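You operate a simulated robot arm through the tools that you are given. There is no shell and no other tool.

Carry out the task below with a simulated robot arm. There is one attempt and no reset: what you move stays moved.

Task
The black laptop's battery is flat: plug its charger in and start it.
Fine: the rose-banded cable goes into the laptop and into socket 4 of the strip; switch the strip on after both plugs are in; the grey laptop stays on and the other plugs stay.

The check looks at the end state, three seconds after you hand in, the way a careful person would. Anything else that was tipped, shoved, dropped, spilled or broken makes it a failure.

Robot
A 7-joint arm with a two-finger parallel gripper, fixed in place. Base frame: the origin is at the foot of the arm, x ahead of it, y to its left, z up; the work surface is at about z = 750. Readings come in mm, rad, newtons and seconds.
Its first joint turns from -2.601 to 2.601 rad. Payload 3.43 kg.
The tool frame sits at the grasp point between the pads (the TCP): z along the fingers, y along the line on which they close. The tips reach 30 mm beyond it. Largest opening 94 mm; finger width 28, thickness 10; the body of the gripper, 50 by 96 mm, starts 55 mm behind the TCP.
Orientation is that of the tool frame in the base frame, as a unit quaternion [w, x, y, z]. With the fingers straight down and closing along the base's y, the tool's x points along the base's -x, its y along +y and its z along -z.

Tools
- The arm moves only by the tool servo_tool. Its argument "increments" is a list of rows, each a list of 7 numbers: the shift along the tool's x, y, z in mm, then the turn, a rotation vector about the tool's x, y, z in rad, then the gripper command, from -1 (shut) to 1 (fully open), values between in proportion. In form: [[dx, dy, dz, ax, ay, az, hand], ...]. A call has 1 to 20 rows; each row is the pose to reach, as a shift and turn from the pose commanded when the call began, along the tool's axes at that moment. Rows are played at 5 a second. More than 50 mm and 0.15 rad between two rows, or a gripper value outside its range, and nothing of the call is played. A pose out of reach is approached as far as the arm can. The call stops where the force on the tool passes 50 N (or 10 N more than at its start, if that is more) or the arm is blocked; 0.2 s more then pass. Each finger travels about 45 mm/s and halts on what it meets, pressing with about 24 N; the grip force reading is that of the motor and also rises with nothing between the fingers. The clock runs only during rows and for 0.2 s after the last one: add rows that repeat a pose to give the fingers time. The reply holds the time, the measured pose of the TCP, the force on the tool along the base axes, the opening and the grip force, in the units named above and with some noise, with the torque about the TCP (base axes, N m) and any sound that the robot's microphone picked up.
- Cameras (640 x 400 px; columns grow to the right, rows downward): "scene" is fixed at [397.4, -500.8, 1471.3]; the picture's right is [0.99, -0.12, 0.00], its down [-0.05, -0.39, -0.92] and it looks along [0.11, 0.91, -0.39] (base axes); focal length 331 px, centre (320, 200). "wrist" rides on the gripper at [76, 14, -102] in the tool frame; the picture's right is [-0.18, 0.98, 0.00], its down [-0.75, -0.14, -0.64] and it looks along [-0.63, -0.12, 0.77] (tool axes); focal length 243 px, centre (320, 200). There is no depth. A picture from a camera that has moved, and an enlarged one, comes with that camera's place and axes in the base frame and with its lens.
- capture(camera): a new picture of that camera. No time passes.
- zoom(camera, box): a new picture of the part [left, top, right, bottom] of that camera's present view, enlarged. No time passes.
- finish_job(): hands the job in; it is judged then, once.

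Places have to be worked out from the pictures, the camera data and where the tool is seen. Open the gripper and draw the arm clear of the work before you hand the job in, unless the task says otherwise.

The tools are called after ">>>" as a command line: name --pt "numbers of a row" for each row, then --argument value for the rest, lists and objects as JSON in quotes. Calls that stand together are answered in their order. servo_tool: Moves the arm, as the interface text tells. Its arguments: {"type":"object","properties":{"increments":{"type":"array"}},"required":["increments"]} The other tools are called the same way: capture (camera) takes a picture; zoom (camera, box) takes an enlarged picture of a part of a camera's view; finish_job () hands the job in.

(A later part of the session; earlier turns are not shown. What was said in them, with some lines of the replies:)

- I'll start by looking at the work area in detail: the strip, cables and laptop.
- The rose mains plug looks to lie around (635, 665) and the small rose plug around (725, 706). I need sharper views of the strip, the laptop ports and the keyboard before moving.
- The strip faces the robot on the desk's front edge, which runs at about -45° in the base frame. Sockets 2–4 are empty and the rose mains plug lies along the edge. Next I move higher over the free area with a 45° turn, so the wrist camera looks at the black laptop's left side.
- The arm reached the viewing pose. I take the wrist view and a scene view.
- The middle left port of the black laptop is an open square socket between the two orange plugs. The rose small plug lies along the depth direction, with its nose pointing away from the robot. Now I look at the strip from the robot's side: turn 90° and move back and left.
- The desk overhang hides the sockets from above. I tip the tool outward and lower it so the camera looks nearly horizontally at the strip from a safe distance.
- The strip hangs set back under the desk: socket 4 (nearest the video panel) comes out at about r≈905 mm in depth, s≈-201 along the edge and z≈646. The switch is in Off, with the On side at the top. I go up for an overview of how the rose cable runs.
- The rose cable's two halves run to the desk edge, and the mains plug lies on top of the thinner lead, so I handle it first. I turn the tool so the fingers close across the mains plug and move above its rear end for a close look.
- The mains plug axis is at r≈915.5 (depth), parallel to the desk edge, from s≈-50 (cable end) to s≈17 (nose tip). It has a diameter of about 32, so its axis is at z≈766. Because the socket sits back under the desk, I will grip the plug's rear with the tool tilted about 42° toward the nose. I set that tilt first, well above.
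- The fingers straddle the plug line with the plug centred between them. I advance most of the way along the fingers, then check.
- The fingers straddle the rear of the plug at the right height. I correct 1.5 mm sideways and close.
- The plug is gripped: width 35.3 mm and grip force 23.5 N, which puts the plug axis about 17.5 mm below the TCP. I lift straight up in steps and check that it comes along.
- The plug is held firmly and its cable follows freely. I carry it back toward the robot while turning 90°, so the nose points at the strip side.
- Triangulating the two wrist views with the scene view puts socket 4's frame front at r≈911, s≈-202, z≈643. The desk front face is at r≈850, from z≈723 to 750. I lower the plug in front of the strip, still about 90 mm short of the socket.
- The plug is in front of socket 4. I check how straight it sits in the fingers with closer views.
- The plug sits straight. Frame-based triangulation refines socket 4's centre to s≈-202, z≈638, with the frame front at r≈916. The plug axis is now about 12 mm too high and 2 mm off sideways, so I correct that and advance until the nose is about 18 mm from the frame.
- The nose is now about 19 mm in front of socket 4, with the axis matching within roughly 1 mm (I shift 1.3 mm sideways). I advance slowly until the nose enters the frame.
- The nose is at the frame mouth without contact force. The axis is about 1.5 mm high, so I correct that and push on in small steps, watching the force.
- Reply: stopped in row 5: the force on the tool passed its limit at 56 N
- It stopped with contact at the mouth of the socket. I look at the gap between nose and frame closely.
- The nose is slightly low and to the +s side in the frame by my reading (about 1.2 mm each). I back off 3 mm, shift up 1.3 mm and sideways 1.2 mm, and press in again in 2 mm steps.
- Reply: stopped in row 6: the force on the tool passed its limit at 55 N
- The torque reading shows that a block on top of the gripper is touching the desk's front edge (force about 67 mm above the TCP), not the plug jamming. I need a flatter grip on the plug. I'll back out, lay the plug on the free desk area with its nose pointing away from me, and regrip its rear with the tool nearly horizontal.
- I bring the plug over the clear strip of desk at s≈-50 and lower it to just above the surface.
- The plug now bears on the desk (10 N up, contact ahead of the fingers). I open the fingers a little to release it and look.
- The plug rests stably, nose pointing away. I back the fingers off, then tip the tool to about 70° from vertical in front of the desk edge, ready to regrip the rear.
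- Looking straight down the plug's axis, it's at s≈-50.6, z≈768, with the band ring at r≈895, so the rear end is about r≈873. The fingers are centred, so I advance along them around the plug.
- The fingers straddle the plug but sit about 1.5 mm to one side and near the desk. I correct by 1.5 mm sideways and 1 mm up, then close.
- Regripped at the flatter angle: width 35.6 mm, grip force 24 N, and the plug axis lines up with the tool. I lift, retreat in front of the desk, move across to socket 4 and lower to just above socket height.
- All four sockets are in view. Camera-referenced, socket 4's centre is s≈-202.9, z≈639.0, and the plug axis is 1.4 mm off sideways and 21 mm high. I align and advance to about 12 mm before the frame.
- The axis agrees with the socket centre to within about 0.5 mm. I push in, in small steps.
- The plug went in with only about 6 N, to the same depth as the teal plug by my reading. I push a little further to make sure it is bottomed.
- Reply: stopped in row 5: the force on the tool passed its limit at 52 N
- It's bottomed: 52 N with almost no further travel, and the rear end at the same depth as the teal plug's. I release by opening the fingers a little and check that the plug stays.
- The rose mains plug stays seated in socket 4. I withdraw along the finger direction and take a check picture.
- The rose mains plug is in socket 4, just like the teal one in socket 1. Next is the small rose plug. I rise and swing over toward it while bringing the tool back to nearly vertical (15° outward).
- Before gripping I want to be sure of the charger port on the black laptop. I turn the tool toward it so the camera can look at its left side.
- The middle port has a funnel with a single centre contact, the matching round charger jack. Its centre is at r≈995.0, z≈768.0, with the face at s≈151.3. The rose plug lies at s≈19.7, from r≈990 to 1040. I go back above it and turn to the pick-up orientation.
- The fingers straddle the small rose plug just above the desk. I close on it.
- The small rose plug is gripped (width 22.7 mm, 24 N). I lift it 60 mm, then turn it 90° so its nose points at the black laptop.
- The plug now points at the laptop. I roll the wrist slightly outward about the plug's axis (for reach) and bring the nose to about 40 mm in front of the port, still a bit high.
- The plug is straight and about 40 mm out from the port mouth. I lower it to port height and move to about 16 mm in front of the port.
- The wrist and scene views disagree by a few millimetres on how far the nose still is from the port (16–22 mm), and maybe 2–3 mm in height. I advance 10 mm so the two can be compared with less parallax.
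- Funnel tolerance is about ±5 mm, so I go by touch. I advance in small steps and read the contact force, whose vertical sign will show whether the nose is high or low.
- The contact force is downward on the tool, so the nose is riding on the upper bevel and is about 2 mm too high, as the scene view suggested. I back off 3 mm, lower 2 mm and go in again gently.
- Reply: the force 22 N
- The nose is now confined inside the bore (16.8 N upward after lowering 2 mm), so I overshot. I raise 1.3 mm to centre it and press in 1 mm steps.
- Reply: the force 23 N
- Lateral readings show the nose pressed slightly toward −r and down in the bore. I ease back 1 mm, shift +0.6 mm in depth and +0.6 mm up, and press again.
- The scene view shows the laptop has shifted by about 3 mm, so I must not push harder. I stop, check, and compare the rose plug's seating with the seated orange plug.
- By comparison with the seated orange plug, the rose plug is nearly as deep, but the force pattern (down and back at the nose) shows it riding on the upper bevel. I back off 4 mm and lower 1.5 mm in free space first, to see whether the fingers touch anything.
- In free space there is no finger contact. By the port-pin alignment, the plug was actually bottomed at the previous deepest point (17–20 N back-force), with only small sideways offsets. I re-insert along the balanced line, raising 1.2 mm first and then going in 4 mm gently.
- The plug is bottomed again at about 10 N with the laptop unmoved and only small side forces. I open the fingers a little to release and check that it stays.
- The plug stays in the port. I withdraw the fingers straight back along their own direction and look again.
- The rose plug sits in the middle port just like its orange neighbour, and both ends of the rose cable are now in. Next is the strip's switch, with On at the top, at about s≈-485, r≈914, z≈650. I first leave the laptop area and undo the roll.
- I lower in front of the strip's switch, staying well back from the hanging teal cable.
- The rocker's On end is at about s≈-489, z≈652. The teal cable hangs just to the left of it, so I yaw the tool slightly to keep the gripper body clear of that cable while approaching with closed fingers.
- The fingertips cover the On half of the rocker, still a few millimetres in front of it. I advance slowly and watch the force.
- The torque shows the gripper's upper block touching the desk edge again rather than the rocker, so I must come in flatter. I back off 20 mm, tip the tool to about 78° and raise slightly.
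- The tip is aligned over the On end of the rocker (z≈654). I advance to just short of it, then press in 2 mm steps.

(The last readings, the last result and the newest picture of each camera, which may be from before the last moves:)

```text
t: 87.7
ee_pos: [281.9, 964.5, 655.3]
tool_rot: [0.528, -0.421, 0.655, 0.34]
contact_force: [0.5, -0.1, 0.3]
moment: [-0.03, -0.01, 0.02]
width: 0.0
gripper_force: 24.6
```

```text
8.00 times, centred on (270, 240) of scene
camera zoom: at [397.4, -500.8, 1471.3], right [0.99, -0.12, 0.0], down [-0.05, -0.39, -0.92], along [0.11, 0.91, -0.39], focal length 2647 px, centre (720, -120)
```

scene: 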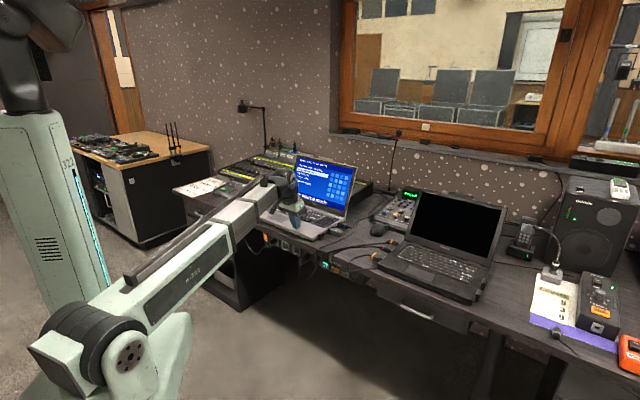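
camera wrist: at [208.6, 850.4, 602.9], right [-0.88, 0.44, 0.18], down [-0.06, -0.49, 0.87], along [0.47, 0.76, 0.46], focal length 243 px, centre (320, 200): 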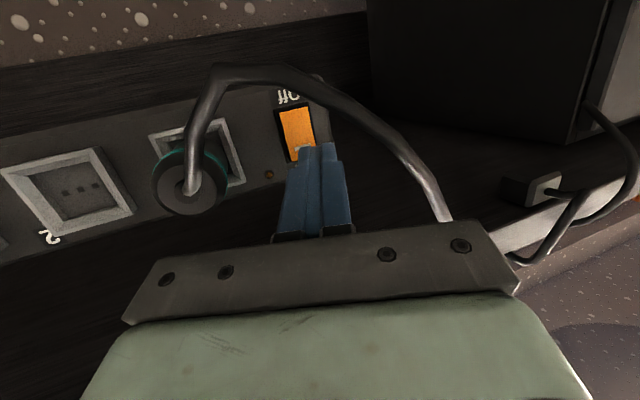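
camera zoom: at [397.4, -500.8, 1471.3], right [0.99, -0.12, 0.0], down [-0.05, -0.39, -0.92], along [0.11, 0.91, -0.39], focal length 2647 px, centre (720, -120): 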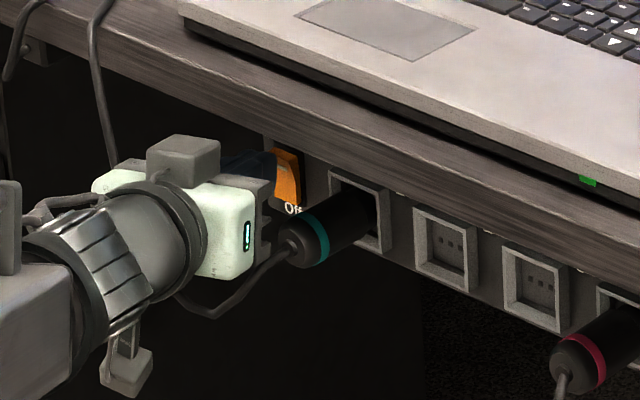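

>>> servo_tool --pt "-0.4 -0.7 1.8 0 0 0 -1" --pt "-0.6 -1.1 2.7 0 0 0 -1" --pt "-0.8 -1.4 3.7 0 0 0 -1" --pt "-0.8 -1.4 3.7 0 0 0 -1"

>>> zoom --camera "wrist" --box '[250, 80, 370, 180]'

```text
t: 88.7
ee_pos: [285.1, 966.8, 654.1]
tool_rot: [0.527, -0.422, 0.654, 0.341]
contact_force: [0.6, -1.1, 0.3]
moment: [0.01, 0.01, 0.02]
width: 0.0
gripper_force: 24.4
```

```text
4.00 times, centred on (310, 130) of wrist
camera zoom: at [224.2, 866.1, 602.3], right [-0.88, 0.44, 0.18], down [-0.06, -0.49, 0.87], along [0.47, 0.76, 0.46], focal length 970 px, centre (360, 480)
```

zoom: 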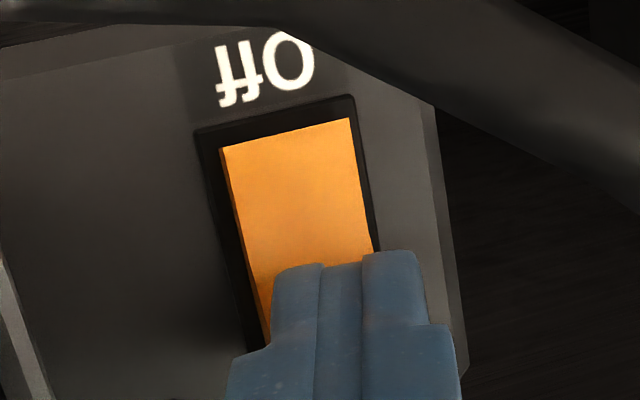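

>>> servo_tool --pt "-0.3 -0.5 1.4 0 0 0 -1" --pt "-0.6 -1.1 2.7 0 0 0 -1" --pt "-0.8 -1.4 3.7 0 0 0 -1" --pt "-0.8 -1.4 3.7 0 0 0 -1"

>>> zoom --camera "wrist" --box '[250, 80, 370, 180]'

>>> zoom --camera "scene" --box '[240, 215, 300, 265]'

```text
t: 89.7
ee_pos: [288.0, 969.4, 654.0]
tool_rot: [0.528, -0.422, 0.654, 0.341]
contact_force: [0.4, 0.7, -0.2]
moment: [-0.06, 0.0, 0.02]
width: 0.0
gripper_force: 23.9
```

```text
4.00 times, centred on (310, 130) of wrist
camera zoom: at [227.0, 869.1, 602.4], right [-0.88, 0.44, 0.18], down [-0.06, -0.49, 0.87], along [0.47, 0.76, 0.46], focal length 970 px, centre (360, 480)
```

zoom: 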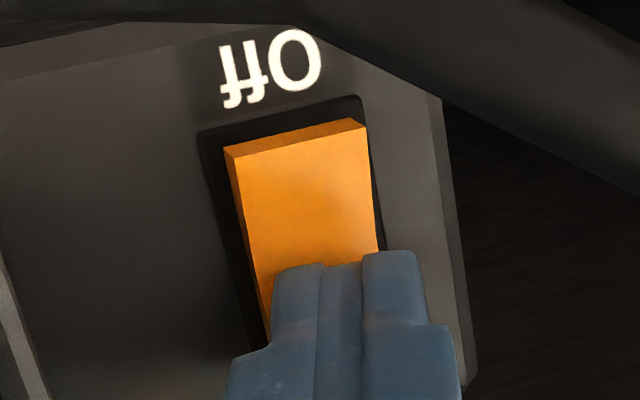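

```text
8.00 times, centred on (270, 240) of scene
camera zoom: at [397.4, -500.8, 1471.3], right [0.99, -0.12, 0.0], down [-0.05, -0.39, -0.92], along [0.11, 0.91, -0.39], focal length 2647 px, centre (720, -120)
```

zoom: 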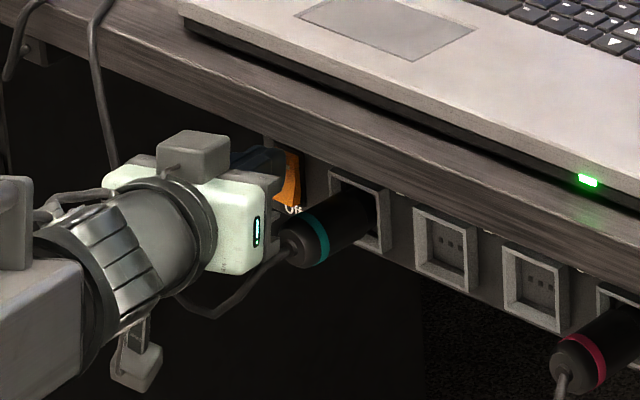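

The rocker has tipped: its Off end now stands out, and the grey laptop's front LED just lit brightly. I withdraw and check.

>>> servo_tool --pt "2 3.5 -9.1 0 0 0 -1" --pt "5.9 10.6 -27.4 0 0 0 -1" --pt "11.7 21.2 -54.9 0 0 0 -1" --pt "17.6 31.9 -82.3 0 0 0 -1"

>>> capture --camera "wrist"

>>> capture --camera "scene"

>>> zoom --camera "scene" --box '[240, 200, 340, 280]'

>>> zoom --camera "scene" --box '[370, 180, 530, 310]'

```text
t: 90.7
ee_pos: [221.0, 905.4, 655.4]
tool_rot: [0.528, -0.422, 0.654, 0.342]
contact_force: [0.2, 0.5, -0.4]
moment: [-0.02, -0.02, -0.02]
width: 0.1
gripper_force: 24.1
```

```text
taken
camera wrist: at [162.3, 805.3, 602.8], right [-0.88, 0.44, 0.18], down [-0.06, -0.49, 0.87], along [0.47, 0.76, 0.45], focal length 243 px, centre (320, 200)
```

wrist: 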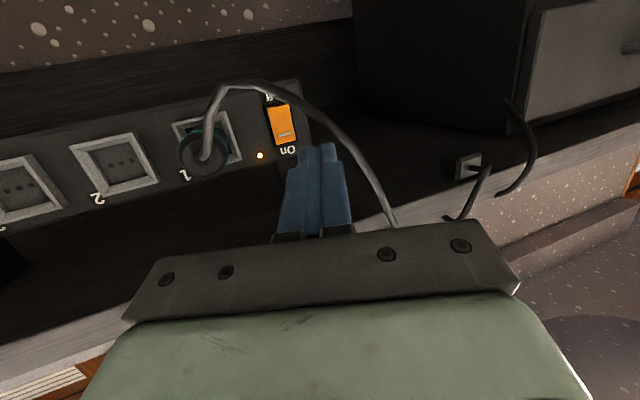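

```text
taken
```

scene: 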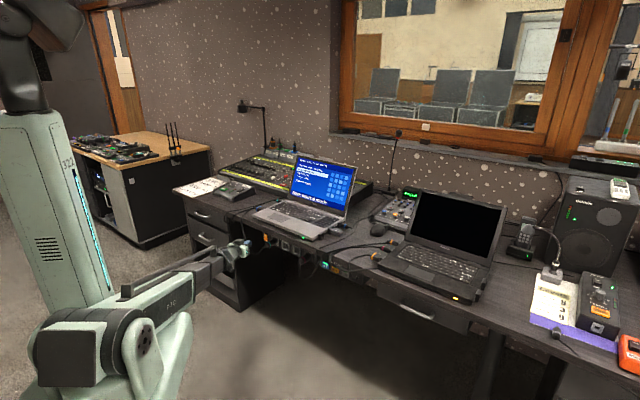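

```text
5.00 times, centred on (290, 240) of scene
camera zoom: at [397.4, -500.8, 1471.3], right [0.99, -0.12, 0.0], down [-0.05, -0.39, -0.92], along [0.11, 0.91, -0.39], focal length 1654 px, centre (470, 0)
```

zoom: 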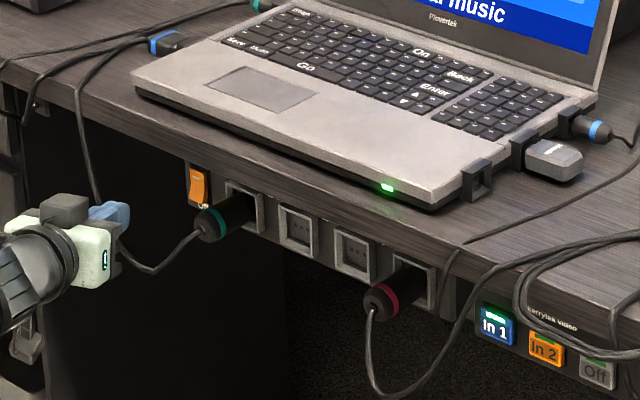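

```text
3.08 times, centred on (450, 245) of scene
camera zoom: at [397.4, -500.8, 1471.3], right [0.99, -0.12, 0.0], down [-0.05, -0.39, -0.92], along [0.11, 0.91, -0.39], focal length 1018 px, centre (-80, 62)
```

zoom: 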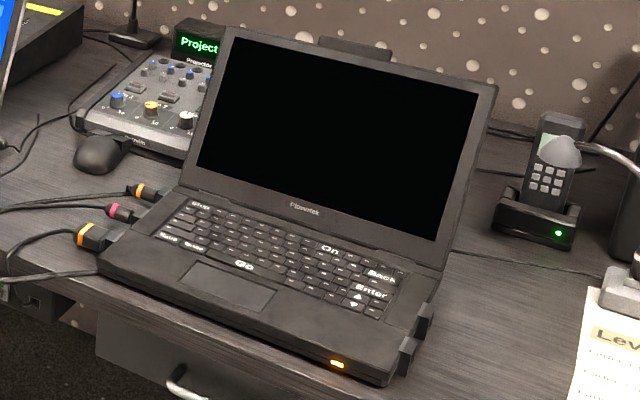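

The strip's lamp is lit, the grey laptop charges, and the black laptop's front LED now glows amber, so the rose charger works. Next I need the black laptop's "On" key, so I zoom in on the keyboard to locate it.

>>> zoom --camera "scene" --box '[450, 240, 500, 285]'

>>> zoom --camera "scene" --box '[415, 235, 490, 285]'

>>> zoom --camera "scene" --box '[290, 200, 350, 240]'

```text
8.89 times, centred on (475, 262) of scene
camera zoom: at [397.4, -500.8, 1471.3], right [0.99, -0.12, 0.0], down [-0.05, -0.39, -0.92], along [0.11, 0.91, -0.39], focal length 2941 px, centre (-1058, -356)
```

zoom: 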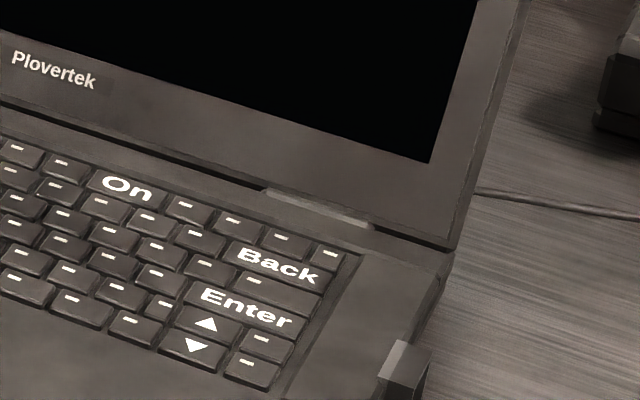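

```text
8.00 times, centred on (452, 260) of scene
camera zoom: at [397.4, -500.8, 1471.3], right [0.99, -0.12, 0.0], down [-0.05, -0.39, -0.92], along [0.11, 0.91, -0.39], focal length 2647 px, centre (-740, -280)
```

zoom: 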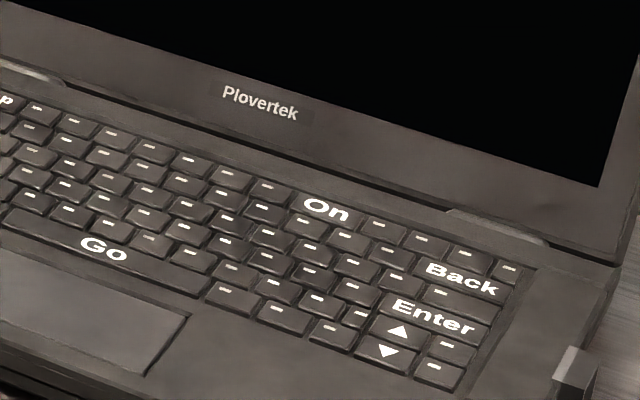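

```text
10.00 times, centred on (320, 220) of scene
camera zoom: at [397.4, -500.8, 1471.3], right [0.99, -0.12, 0.0], down [-0.05, -0.39, -0.92], along [0.11, 0.91, -0.39], focal length 3309 px, centre (320, 0)
```

zoom: 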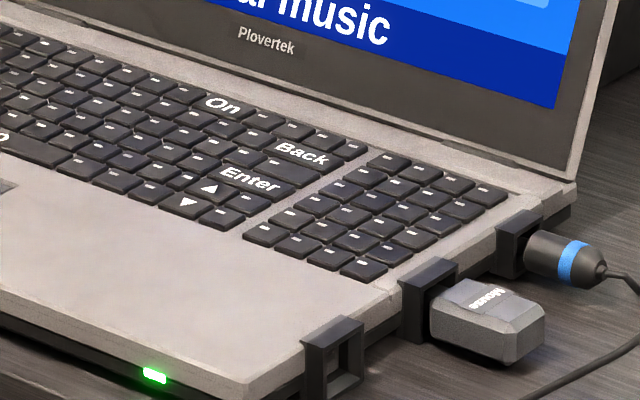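

The On key is a wide key at roughly r≈1059, s≈380 (scene estimate). I move there in stages, first rising away from the strip.

>>> servo_tool --pt "-37.9 2.1 -13.8 0 0.115 0 -1" --pt "-75.9 4.2 -27.7 0 0.23 0 -1" --pt "-113.8 6.4 -41.5 0 0.345 0 -1" --pt "-151.8 8.5 -55.4 0 0.46 0 -1" --pt "-189.7 10.6 -69.2 0 0.575 0 -1"

>>> servo_tool --pt "5.5 -38.1 -11.9 0.0256 0 0.0256 -1" --pt "11 -76.2 -23.7 0.0512 0 0.0512 -1" --pt "16.5 -114.4 -35.6 0.0768 0 0.0768 -1" --pt "22 -152.5 -47.5 0.1024 0 0.1024 -1" --pt "27.6 -190.6 -59.4 0.128 0 0.128 -1" --pt "33.1 -228.7 -71.2 0.1536 0 0.1536 -1" --pt "38.6 -266.8 -83.1 0.1792 0 0.1792 -1" --pt "44.1 -305 -95 0.2048 0 0.2048 -1" --pt "49.6 -343.1 -106.8 0.2304 0 0.2304 -1" --pt "55.1 -381.2 -118.7 0.256 0 0.256 -1"

>>> capture --camera "scene"

```text
t: 91.9
ee_pos: [201.6, 887.2, 853.2]
tool_rot: [0.32, -0.502, 0.776, 0.208]
contact_force: [0.5, -0.8, -0.3]
moment: [0.01, 0.01, 0.03]
width: 0.0
gripper_force: 23.8
```

```text
t: 94.1
ee_pos: [499.8, 614.9, 900.2]
tool_rot: [0.352, -0.353, 0.854, 0.147]
contact_force: [-0.3, -0.4, 0.1]
moment: [0.0, -0.02, -0.03]
width: 0.0
gripper_force: 24.2
```

```text
taken
```

scene: 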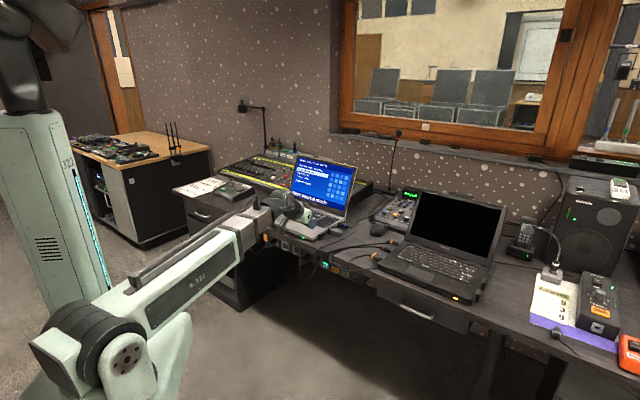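

>>> servo_tool --pt "-7.2 -41.9 7.2 0 0 0 -1" --pt "-14.4 -83.8 14.4 0 0 0 -1" --pt "-21.7 -125.7 21.6 0 0 0 -1" --pt "-28.9 -167.6 28.7 0 0 0 -1" --pt "-36.1 -209.5 35.9 0 0 0 -1" --pt "-43.3 -251.5 43.1 0 0 0 -1" --pt "-50.5 -293.4 50.3 0 0 0 -1" --pt "-57.7 -335.3 57.5 0 0 0 -1" --pt "-65 -377.2 64.6 0 0 0 -1" --pt "-72.2 -419.1 71.8 0 0 0 -1" --pt "-79.4 -461 79 0 0 0 -1"

>>> capture --camera "wrist"

>>> capture --camera "scene"

```text
t: 96.5
ee_pos: [906.8, 371.8, 899.0]
tool_rot: [0.353, -0.354, 0.854, 0.147]
contact_force: [-0.5, -0.3, 1.2]
moment: [0.06, -0.03, 0.03]
width: 0.1
gripper_force: 24.0
```

```text
taken
camera wrist: at [807.8, 291.5, 918.2], right [-0.6, 0.79, 0.13], down [0.16, -0.04, 0.99], along [0.78, 0.62, -0.1], focal length 243 px, centre (320, 200)
```

wrist: 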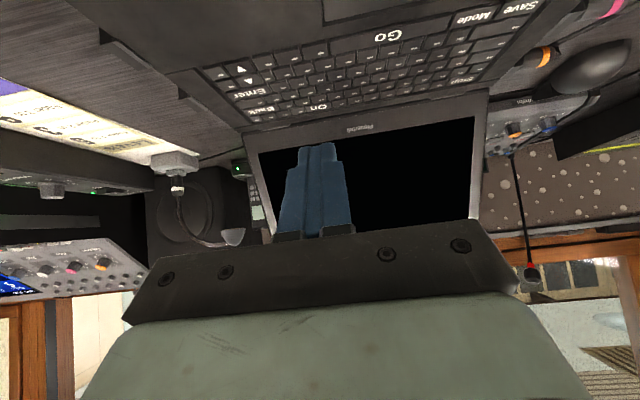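

```text
taken
```

scene: 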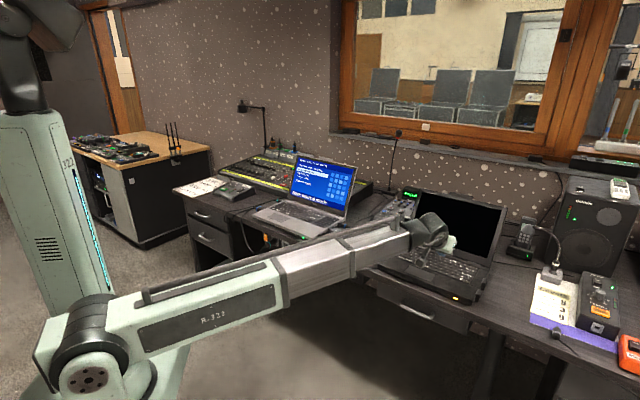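

>>> zoom --camera "wrist" --box '[250, 50, 410, 170]'

```text
3.33 times, centred on (330, 110) of wrist
camera zoom: at [807.8, 291.5, 918.2], right [-0.6, 0.79, 0.13], down [0.16, -0.04, 0.99], along [0.78, 0.62, -0.1], focal length 809 px, centre (287, 500)
```

zoom: 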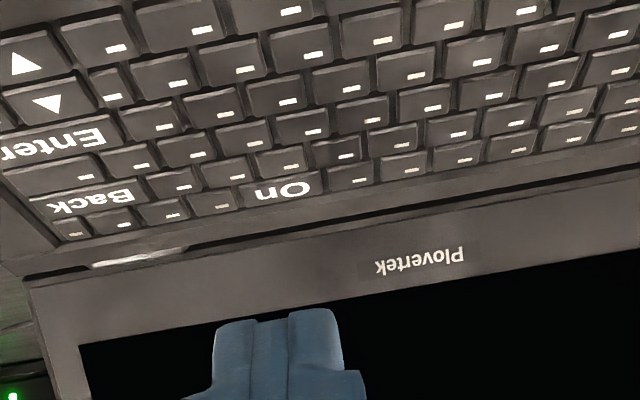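

From this view the On key is near r≈1050, s≈384, z≈782. I move the closed fingertips to hover about 30 mm above and a little short of it.

>>> servo_tool --pt "-11.9 -1.4 30.8 0 0 0 -1" --pt "-23.9 -2.7 61.5 0 0 0 -1" --pt "-35.8 -4 92.3 0 0 0 -1" --pt "-47.7 -5.4 123 0 0 0 -1" --pt "-47.7 -5.4 123 0 0 0 -1"

>>> capture --camera "wrist"

>>> zoom --camera "wrist" --box '[250, 60, 410, 180]'

>>> zoom --camera "scene" --box '[430, 220, 510, 285]'

```text
t: 97.7
ee_pos: [995.8, 451.4, 845.8]
tool_rot: [0.352, -0.354, 0.854, 0.147]
contact_force: [-0.2, -0.4, -0.3]
moment: [-0.03, 0.04, 0.0]
width: 0.1
gripper_force: 24.1
```

```text
taken
camera wrist: at [897.5, 372.4, 865.1], right [-0.6, 0.79, 0.13], down [0.16, -0.04, 0.99], along [0.78, 0.62, -0.1], focal length 243 px, centre (320, 200)
```

wrist: 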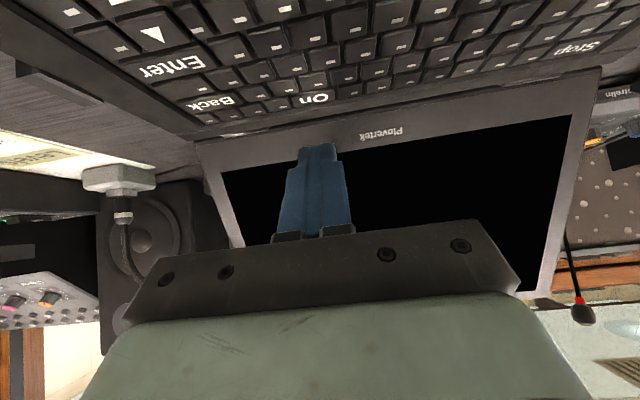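

```text
3.33 times, centred on (330, 120) of wrist
camera zoom: at [897.5, 372.4, 865.1], right [-0.6, 0.79, 0.13], down [0.16, -0.04, 0.99], along [0.78, 0.62, -0.1], focal length 809 px, centre (287, 467)
```

zoom: 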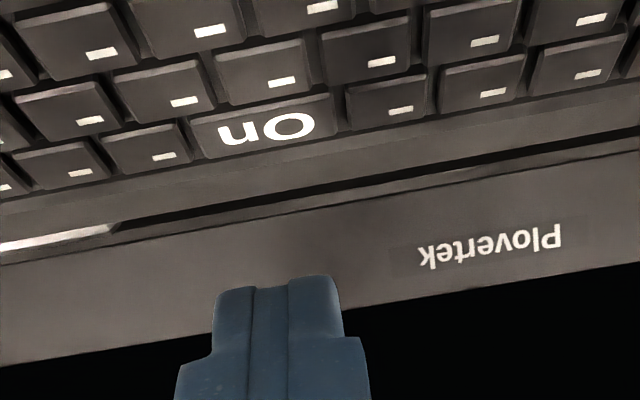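

```text
6.15 times, centred on (470, 252) of scene
camera zoom: at [397.4, -500.8, 1471.3], right [0.99, -0.12, 0.0], down [-0.05, -0.39, -0.92], along [0.11, 0.91, -0.39], focal length 2036 px, centre (-603, -123)
```

zoom: 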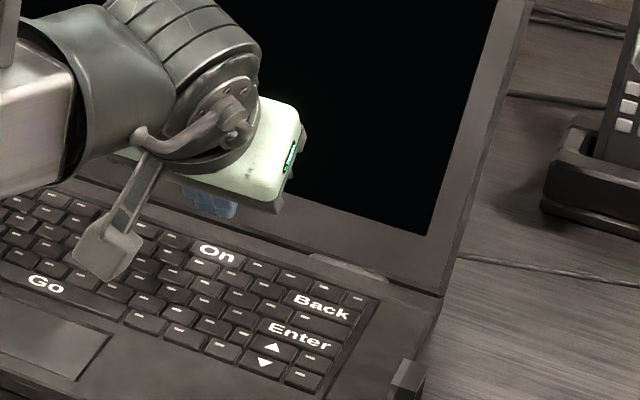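

>>> servo_tool --pt "0.7 0 7.8 0 0 0 -1" --pt "1.4 0 15.5 0 0 0 -1" --pt "2.1 0 23.3 0 0 0 -1" --pt "2.1 0 23.3 0 0 0 -1"

>>> zoom --camera "wrist" --box '[250, 80, 410, 180]'

>>> zoom --camera "scene" --box '[440, 235, 500, 280]'

```text
t: 98.7
ee_pos: [1005.4, 462.6, 828.6]
tool_rot: [0.352, -0.354, 0.854, 0.147]
contact_force: [0.3, 0.8, 0.6]
moment: [0.0, 0.01, -0.03]
width: 0.1
gripper_force: 23.9
```

```text
4.00 times, centred on (330, 130) of wrist
camera zoom: at [906.5, 382.1, 847.6], right [-0.6, 0.79, 0.13], down [0.16, -0.04, 0.99], along [0.78, 0.62, -0.1], focal length 970 px, centre (280, 480)
```

zoom: 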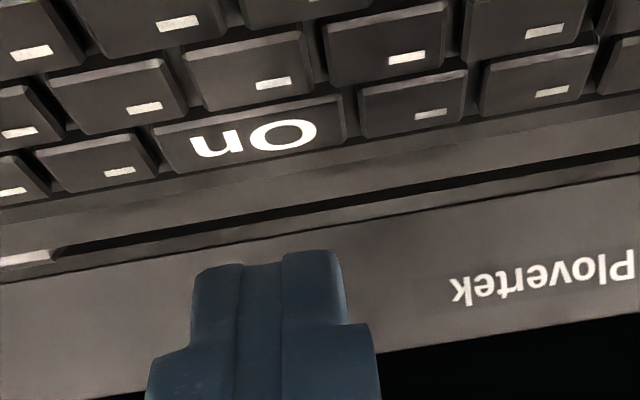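

```text
8.89 times, centred on (470, 258) of scene
camera zoom: at [397.4, -500.8, 1471.3], right [0.99, -0.12, 0.0], down [-0.05, -0.39, -0.92], along [0.11, 0.91, -0.39], focal length 2941 px, centre (-1013, -311)
```

zoom: 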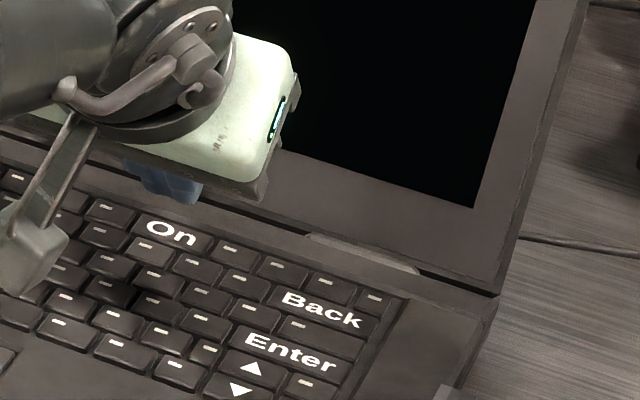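

>>> servo_tool --pt "-1.2 0 6.9 0 0 0 -1" --pt "2.7 0 10.1 0 0 0 -1" --pt "6.5 0 13.2 0 0 0 -1" --pt "6.5 0 13.2 0 0 0 -1"

>>> zoom --camera "wrist" --box '[250, 80, 410, 180]'

>>> zoom --camera "scene" --box '[440, 235, 500, 280]'

```text
t: 99.7
ee_pos: [1008.7, 465.0, 815.5]
tool_rot: [0.352, -0.354, 0.854, 0.147]
contact_force: [0.8, -0.1, -0.3]
moment: [0.0, -0.01, 0.03]
width: 0.0
gripper_force: 24.5
```

```text
4.00 times, centred on (330, 130) of wrist
camera zoom: at [909.8, 385.9, 833.7], right [-0.6, 0.79, 0.13], down [0.16, -0.04, 0.99], along [0.78, 0.62, -0.1], focal length 970 px, centre (280, 480)
```

zoom: 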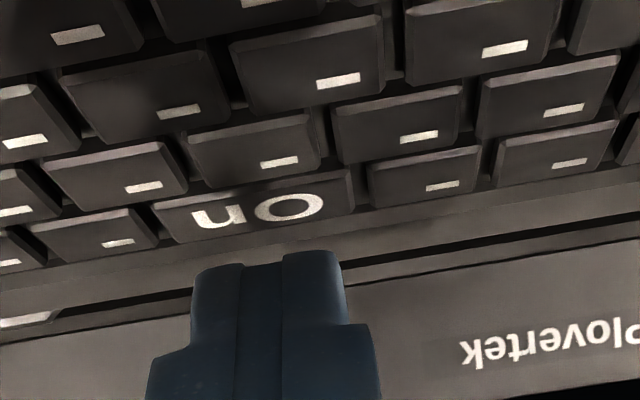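

```text
8.89 times, centred on (470, 258) of scene
camera zoom: at [397.4, -500.8, 1471.3], right [0.99, -0.12, 0.0], down [-0.05, -0.39, -0.92], along [0.11, 0.91, -0.39], focal length 2941 px, centre (-1013, -311)
```

zoom: 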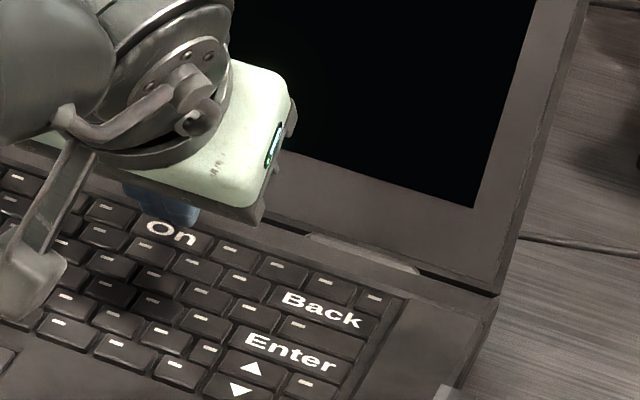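

Combining the four views, the On key's top is at z≈777.5, centred at r≈1058, s≈385. I shift 4 mm deeper and lower step by step, watching for contact.

>>> servo_tool --pt "-1.4 0 4.2 0 0 0 -1" --pt "0 0 5.7 0 0 0 -1" --pt "1.4 0 7.1 0 0 0 -1" --pt "1.4 0 7.1 0 0 0 -1"

>>> zoom --camera "wrist" --box '[250, 80, 410, 180]'

>>> zoom --camera "scene" --box '[440, 235, 500, 280]'

```text
t: 100.7
ee_pos: [1011.4, 468.2, 808.1]
tool_rot: [0.353, -0.354, 0.854, 0.146]
contact_force: [0.4, -0.5, -0.5]
moment: [0.02, -0.03, 0.02]
width: 0.1
gripper_force: 23.7
```

```text
4.00 times, centred on (330, 130) of wrist
camera zoom: at [911.8, 388.2, 827.9], right [-0.6, 0.79, 0.13], down [0.16, -0.04, 0.99], along [0.78, 0.62, -0.1], focal length 970 px, centre (280, 480)
```

zoom: 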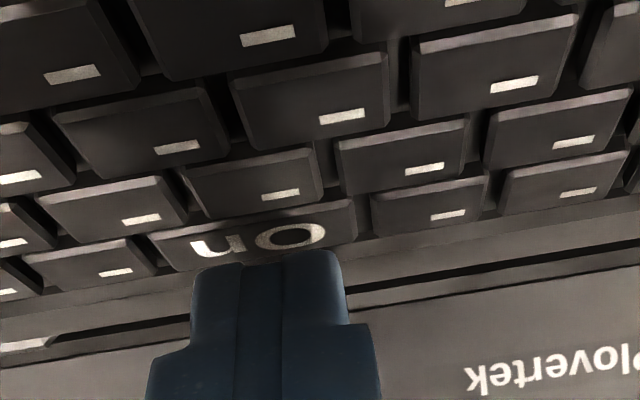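

```text
8.89 times, centred on (470, 258) of scene
camera zoom: at [397.4, -500.8, 1471.3], right [0.99, -0.12, 0.0], down [-0.05, -0.39, -0.92], along [0.11, 0.91, -0.39], focal length 2941 px, centre (-1013, -311)
```

zoom: 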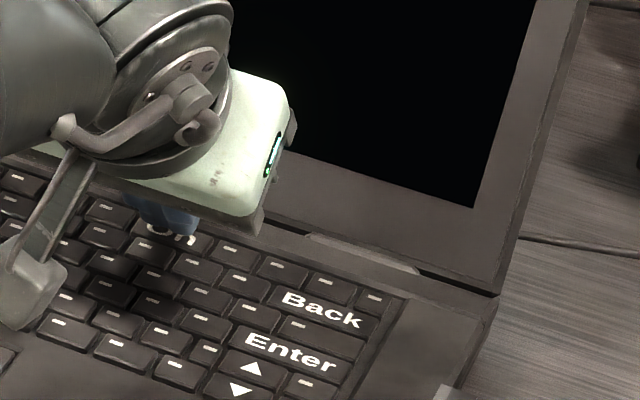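

>>> servo_tool --pt "1.1 0 1.1 0 0 0 -1" --pt "2.1 0 2.1 0 0 0 -1" --pt "2.8 0 2.8 0 0 0 -1" --pt "2.8 0 2.8 0 0 0 -1"

>>> zoom --camera "scene" --box '[400, 190, 520, 290]'

```text
t: 101.7
ee_pos: [1010.6, 467.6, 806.3]
tool_rot: [0.354, -0.354, 0.853, 0.146]
contact_force: [0.6, 3.9, 8.0]
moment: [0.16, -0.06, 0.03]
width: 0.1
gripper_force: 24.1
heard: click
```

```text
4.00 times, centred on (460, 240) of scene
camera zoom: at [397.4, -500.8, 1471.3], right [0.99, -0.12, 0.0], down [-0.05, -0.39, -0.92], along [0.11, 0.91, -0.39], focal length 1324 px, centre (-240, 40)
```

zoom: 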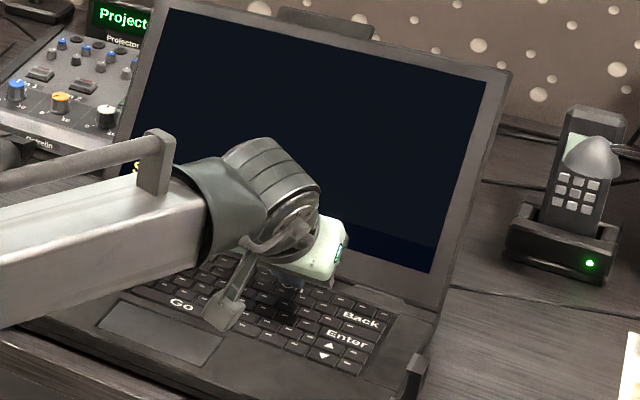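

A click was heard and the screen is lighting up. I lift off the key right away, straight back along the fingers.

>>> servo_tool --pt "-6 0 -10 0 0 0 -1" --pt "-12 0 -30 0 0 0 -1" --pt "-20 0 -65 0 0 0 -1" --pt "-25 0 -105 0 0 0 -1" --pt "-30 0 -145 0 0 0 -1"

>>> capture --camera "scene"

>>> zoom --camera "scene" --box '[370, 170, 530, 310]'

```text
t: 102.9
ee_pos: [953.2, 411.4, 926.7]
tool_rot: [0.351, -0.354, 0.854, 0.147]
contact_force: [0.2, 0.6, -0.7]
moment: [0.0, -0.02, 0.03]
width: 0.0
gripper_force: 24.3
```

```text
taken
```

scene: 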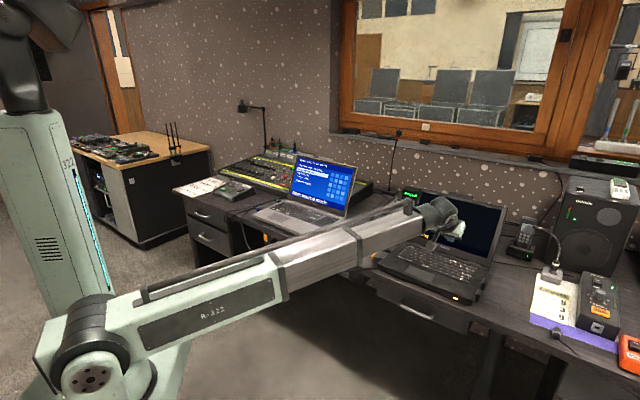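

```text
2.86 times, centred on (450, 240) of scene
camera zoom: at [397.4, -500.8, 1471.3], right [0.99, -0.12, 0.0], down [-0.05, -0.39, -0.92], along [0.11, 0.91, -0.39], focal length 945 px, centre (-51, 86)
```

zoom: 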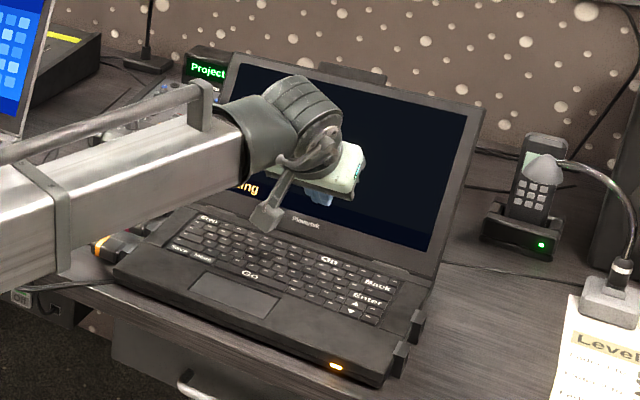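

The screen shows the machine starting. I draw the arm clear of the desk, opening the gripper on the way.

>>> servo_tool --pt "14.2 28.6 -22.2 0 0 0 -0.6" --pt "28.4 57.1 -44.4 0 0 0 0" --pt "42.6 85.7 -66.6 0 0 0 0.5" --pt "56.8 114.3 -88.7 0 0 0 1" --pt "71 142.9 -110.9 0 0 0 1" --pt "85.2 171.4 -133.1 0 0 0 1" --pt "99.4 200 -155.3 0 0 0 1"

>>> capture --camera "scene"

>>> zoom --camera "scene" --box '[370, 170, 530, 310]'

```text
t: 104.5
ee_pos: [684.2, 426.1, 967.2]
tool_rot: [0.353, -0.353, 0.854, 0.146]
contact_force: [0.2, 0.7, -0.7]
moment: [-0.04, 0.01, 0.0]
width: 93.9
gripper_force: 0.2
```

```text
taken
```

scene: 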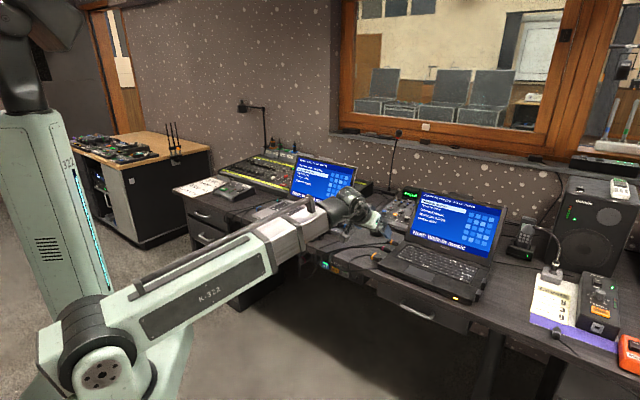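

```text
2.86 times, centred on (450, 240) of scene
camera zoom: at [397.4, -500.8, 1471.3], right [0.99, -0.12, 0.0], down [-0.05, -0.39, -0.92], along [0.11, 0.91, -0.39], focal length 945 px, centre (-51, 86)
```

zoom: 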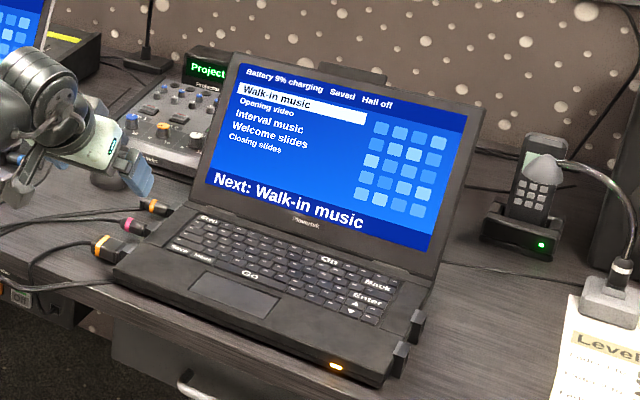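

The black laptop has booted and shows "Battery 9% charging". I draw the arm further back and check the grey laptop, both rose plugs and the others.

>>> servo_tool --pt "20 0 -35 0 0 0 1" --pt "40 0 -70 0 0 0 1" --pt "55 0 -105 0 0 0 1" --pt "70 0 -140 0 0 0 1"

>>> capture --camera "scene"

>>> zoom --camera "scene" --box '[240, 150, 400, 280]'

>>> zoom --camera "scene" --box '[370, 225, 410, 260]'

>>> zoom --camera "scene" --box '[250, 215, 330, 275]'

```text
t: 105.5
ee_pos: [580.4, 317.7, 1018.0]
tool_rot: [0.353, -0.354, 0.854, 0.146]
contact_force: [0.1, -0.3, -0.6]
moment: [-0.01, -0.02, 0.0]
width: 94.2
gripper_force: 0.2
```

```text
taken
```

scene: 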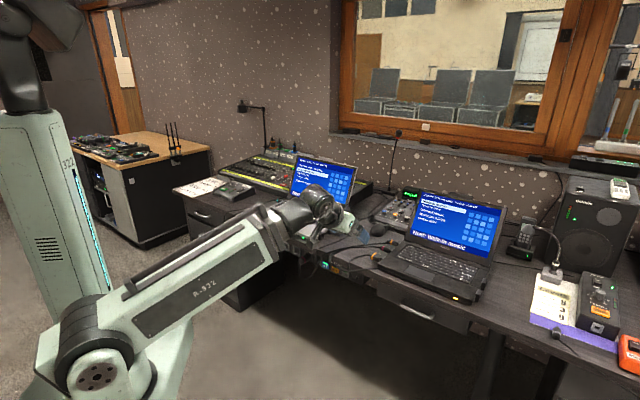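

```text
3.08 times, centred on (320, 215) of scene
camera zoom: at [397.4, -500.8, 1471.3], right [0.99, -0.12, 0.0], down [-0.05, -0.39, -0.92], along [0.11, 0.91, -0.39], focal length 1018 px, centre (320, 154)
```

zoom: 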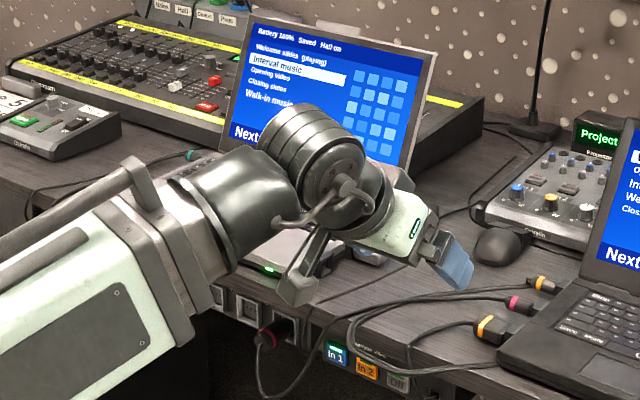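

```text
11.43 times, centred on (390, 242) of scene
camera zoom: at [397.4, -500.8, 1471.3], right [0.99, -0.12, 0.0], down [-0.05, -0.39, -0.92], along [0.11, 0.91, -0.39], focal length 3781 px, centre (-480, -286)
```

zoom: 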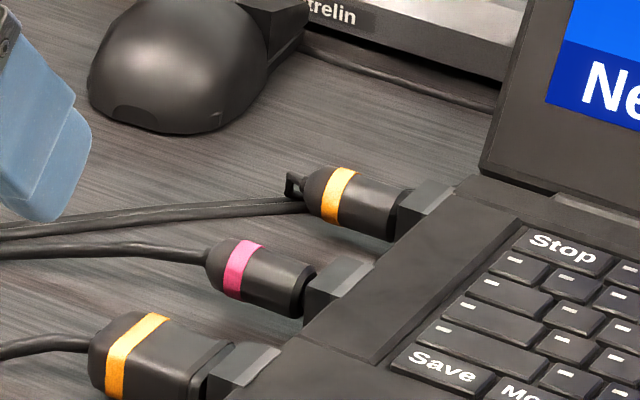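

```text
6.67 times, centred on (290, 245) of scene
camera zoom: at [397.4, -500.8, 1471.3], right [0.99, -0.12, 0.0], down [-0.05, -0.39, -0.92], along [0.11, 0.91, -0.39], focal length 2206 px, centre (520, -100)
```

zoom: 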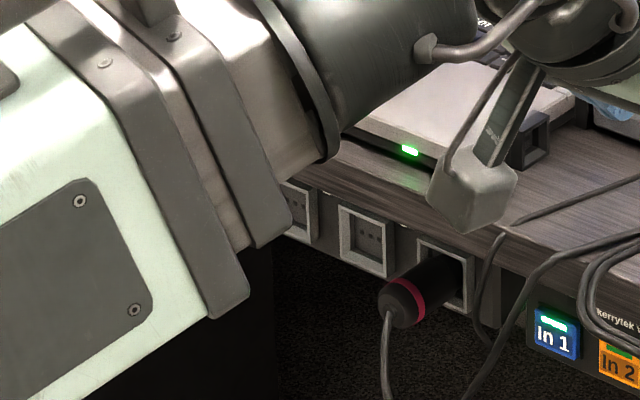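

Everything checks out:
- **Rose cable:** the mains plug is in socket 4 and the small plug is in the laptop's charger port.
- **Power:** the strip is on, and the black laptop is running and charging.
- **Left as they were:** the grey laptop is still on at 100%, the other plugs are in place and video In 1 is still selected.

The gripper is open and clear of the desk, so I hand in.

>>> finish_job

```text
The job is handed in.
```

The black laptop is plugged in, started and charging; it was showing "Battery 9% charging" when I handed the job in.

- **Rose cable:** its mains plug is in socket 4 of the strip. The small plug is in the charger port on the laptop's left side, between the two orange plugs.
- **Strip:** I switched it on only after both rose plugs were in, and its lamp is lit.
- **Grey laptop:** it stayed on throughout and shows 100%.
- **Other plugs:** they are all still in place.
- **Arm:** the gripper is open and clear of the desk.

While I was seating the small plug, the black laptop slid about 3 mm along the desk. The gripper also touched the front edge of the desk a few times while I was working at the strip, with no visible effect.
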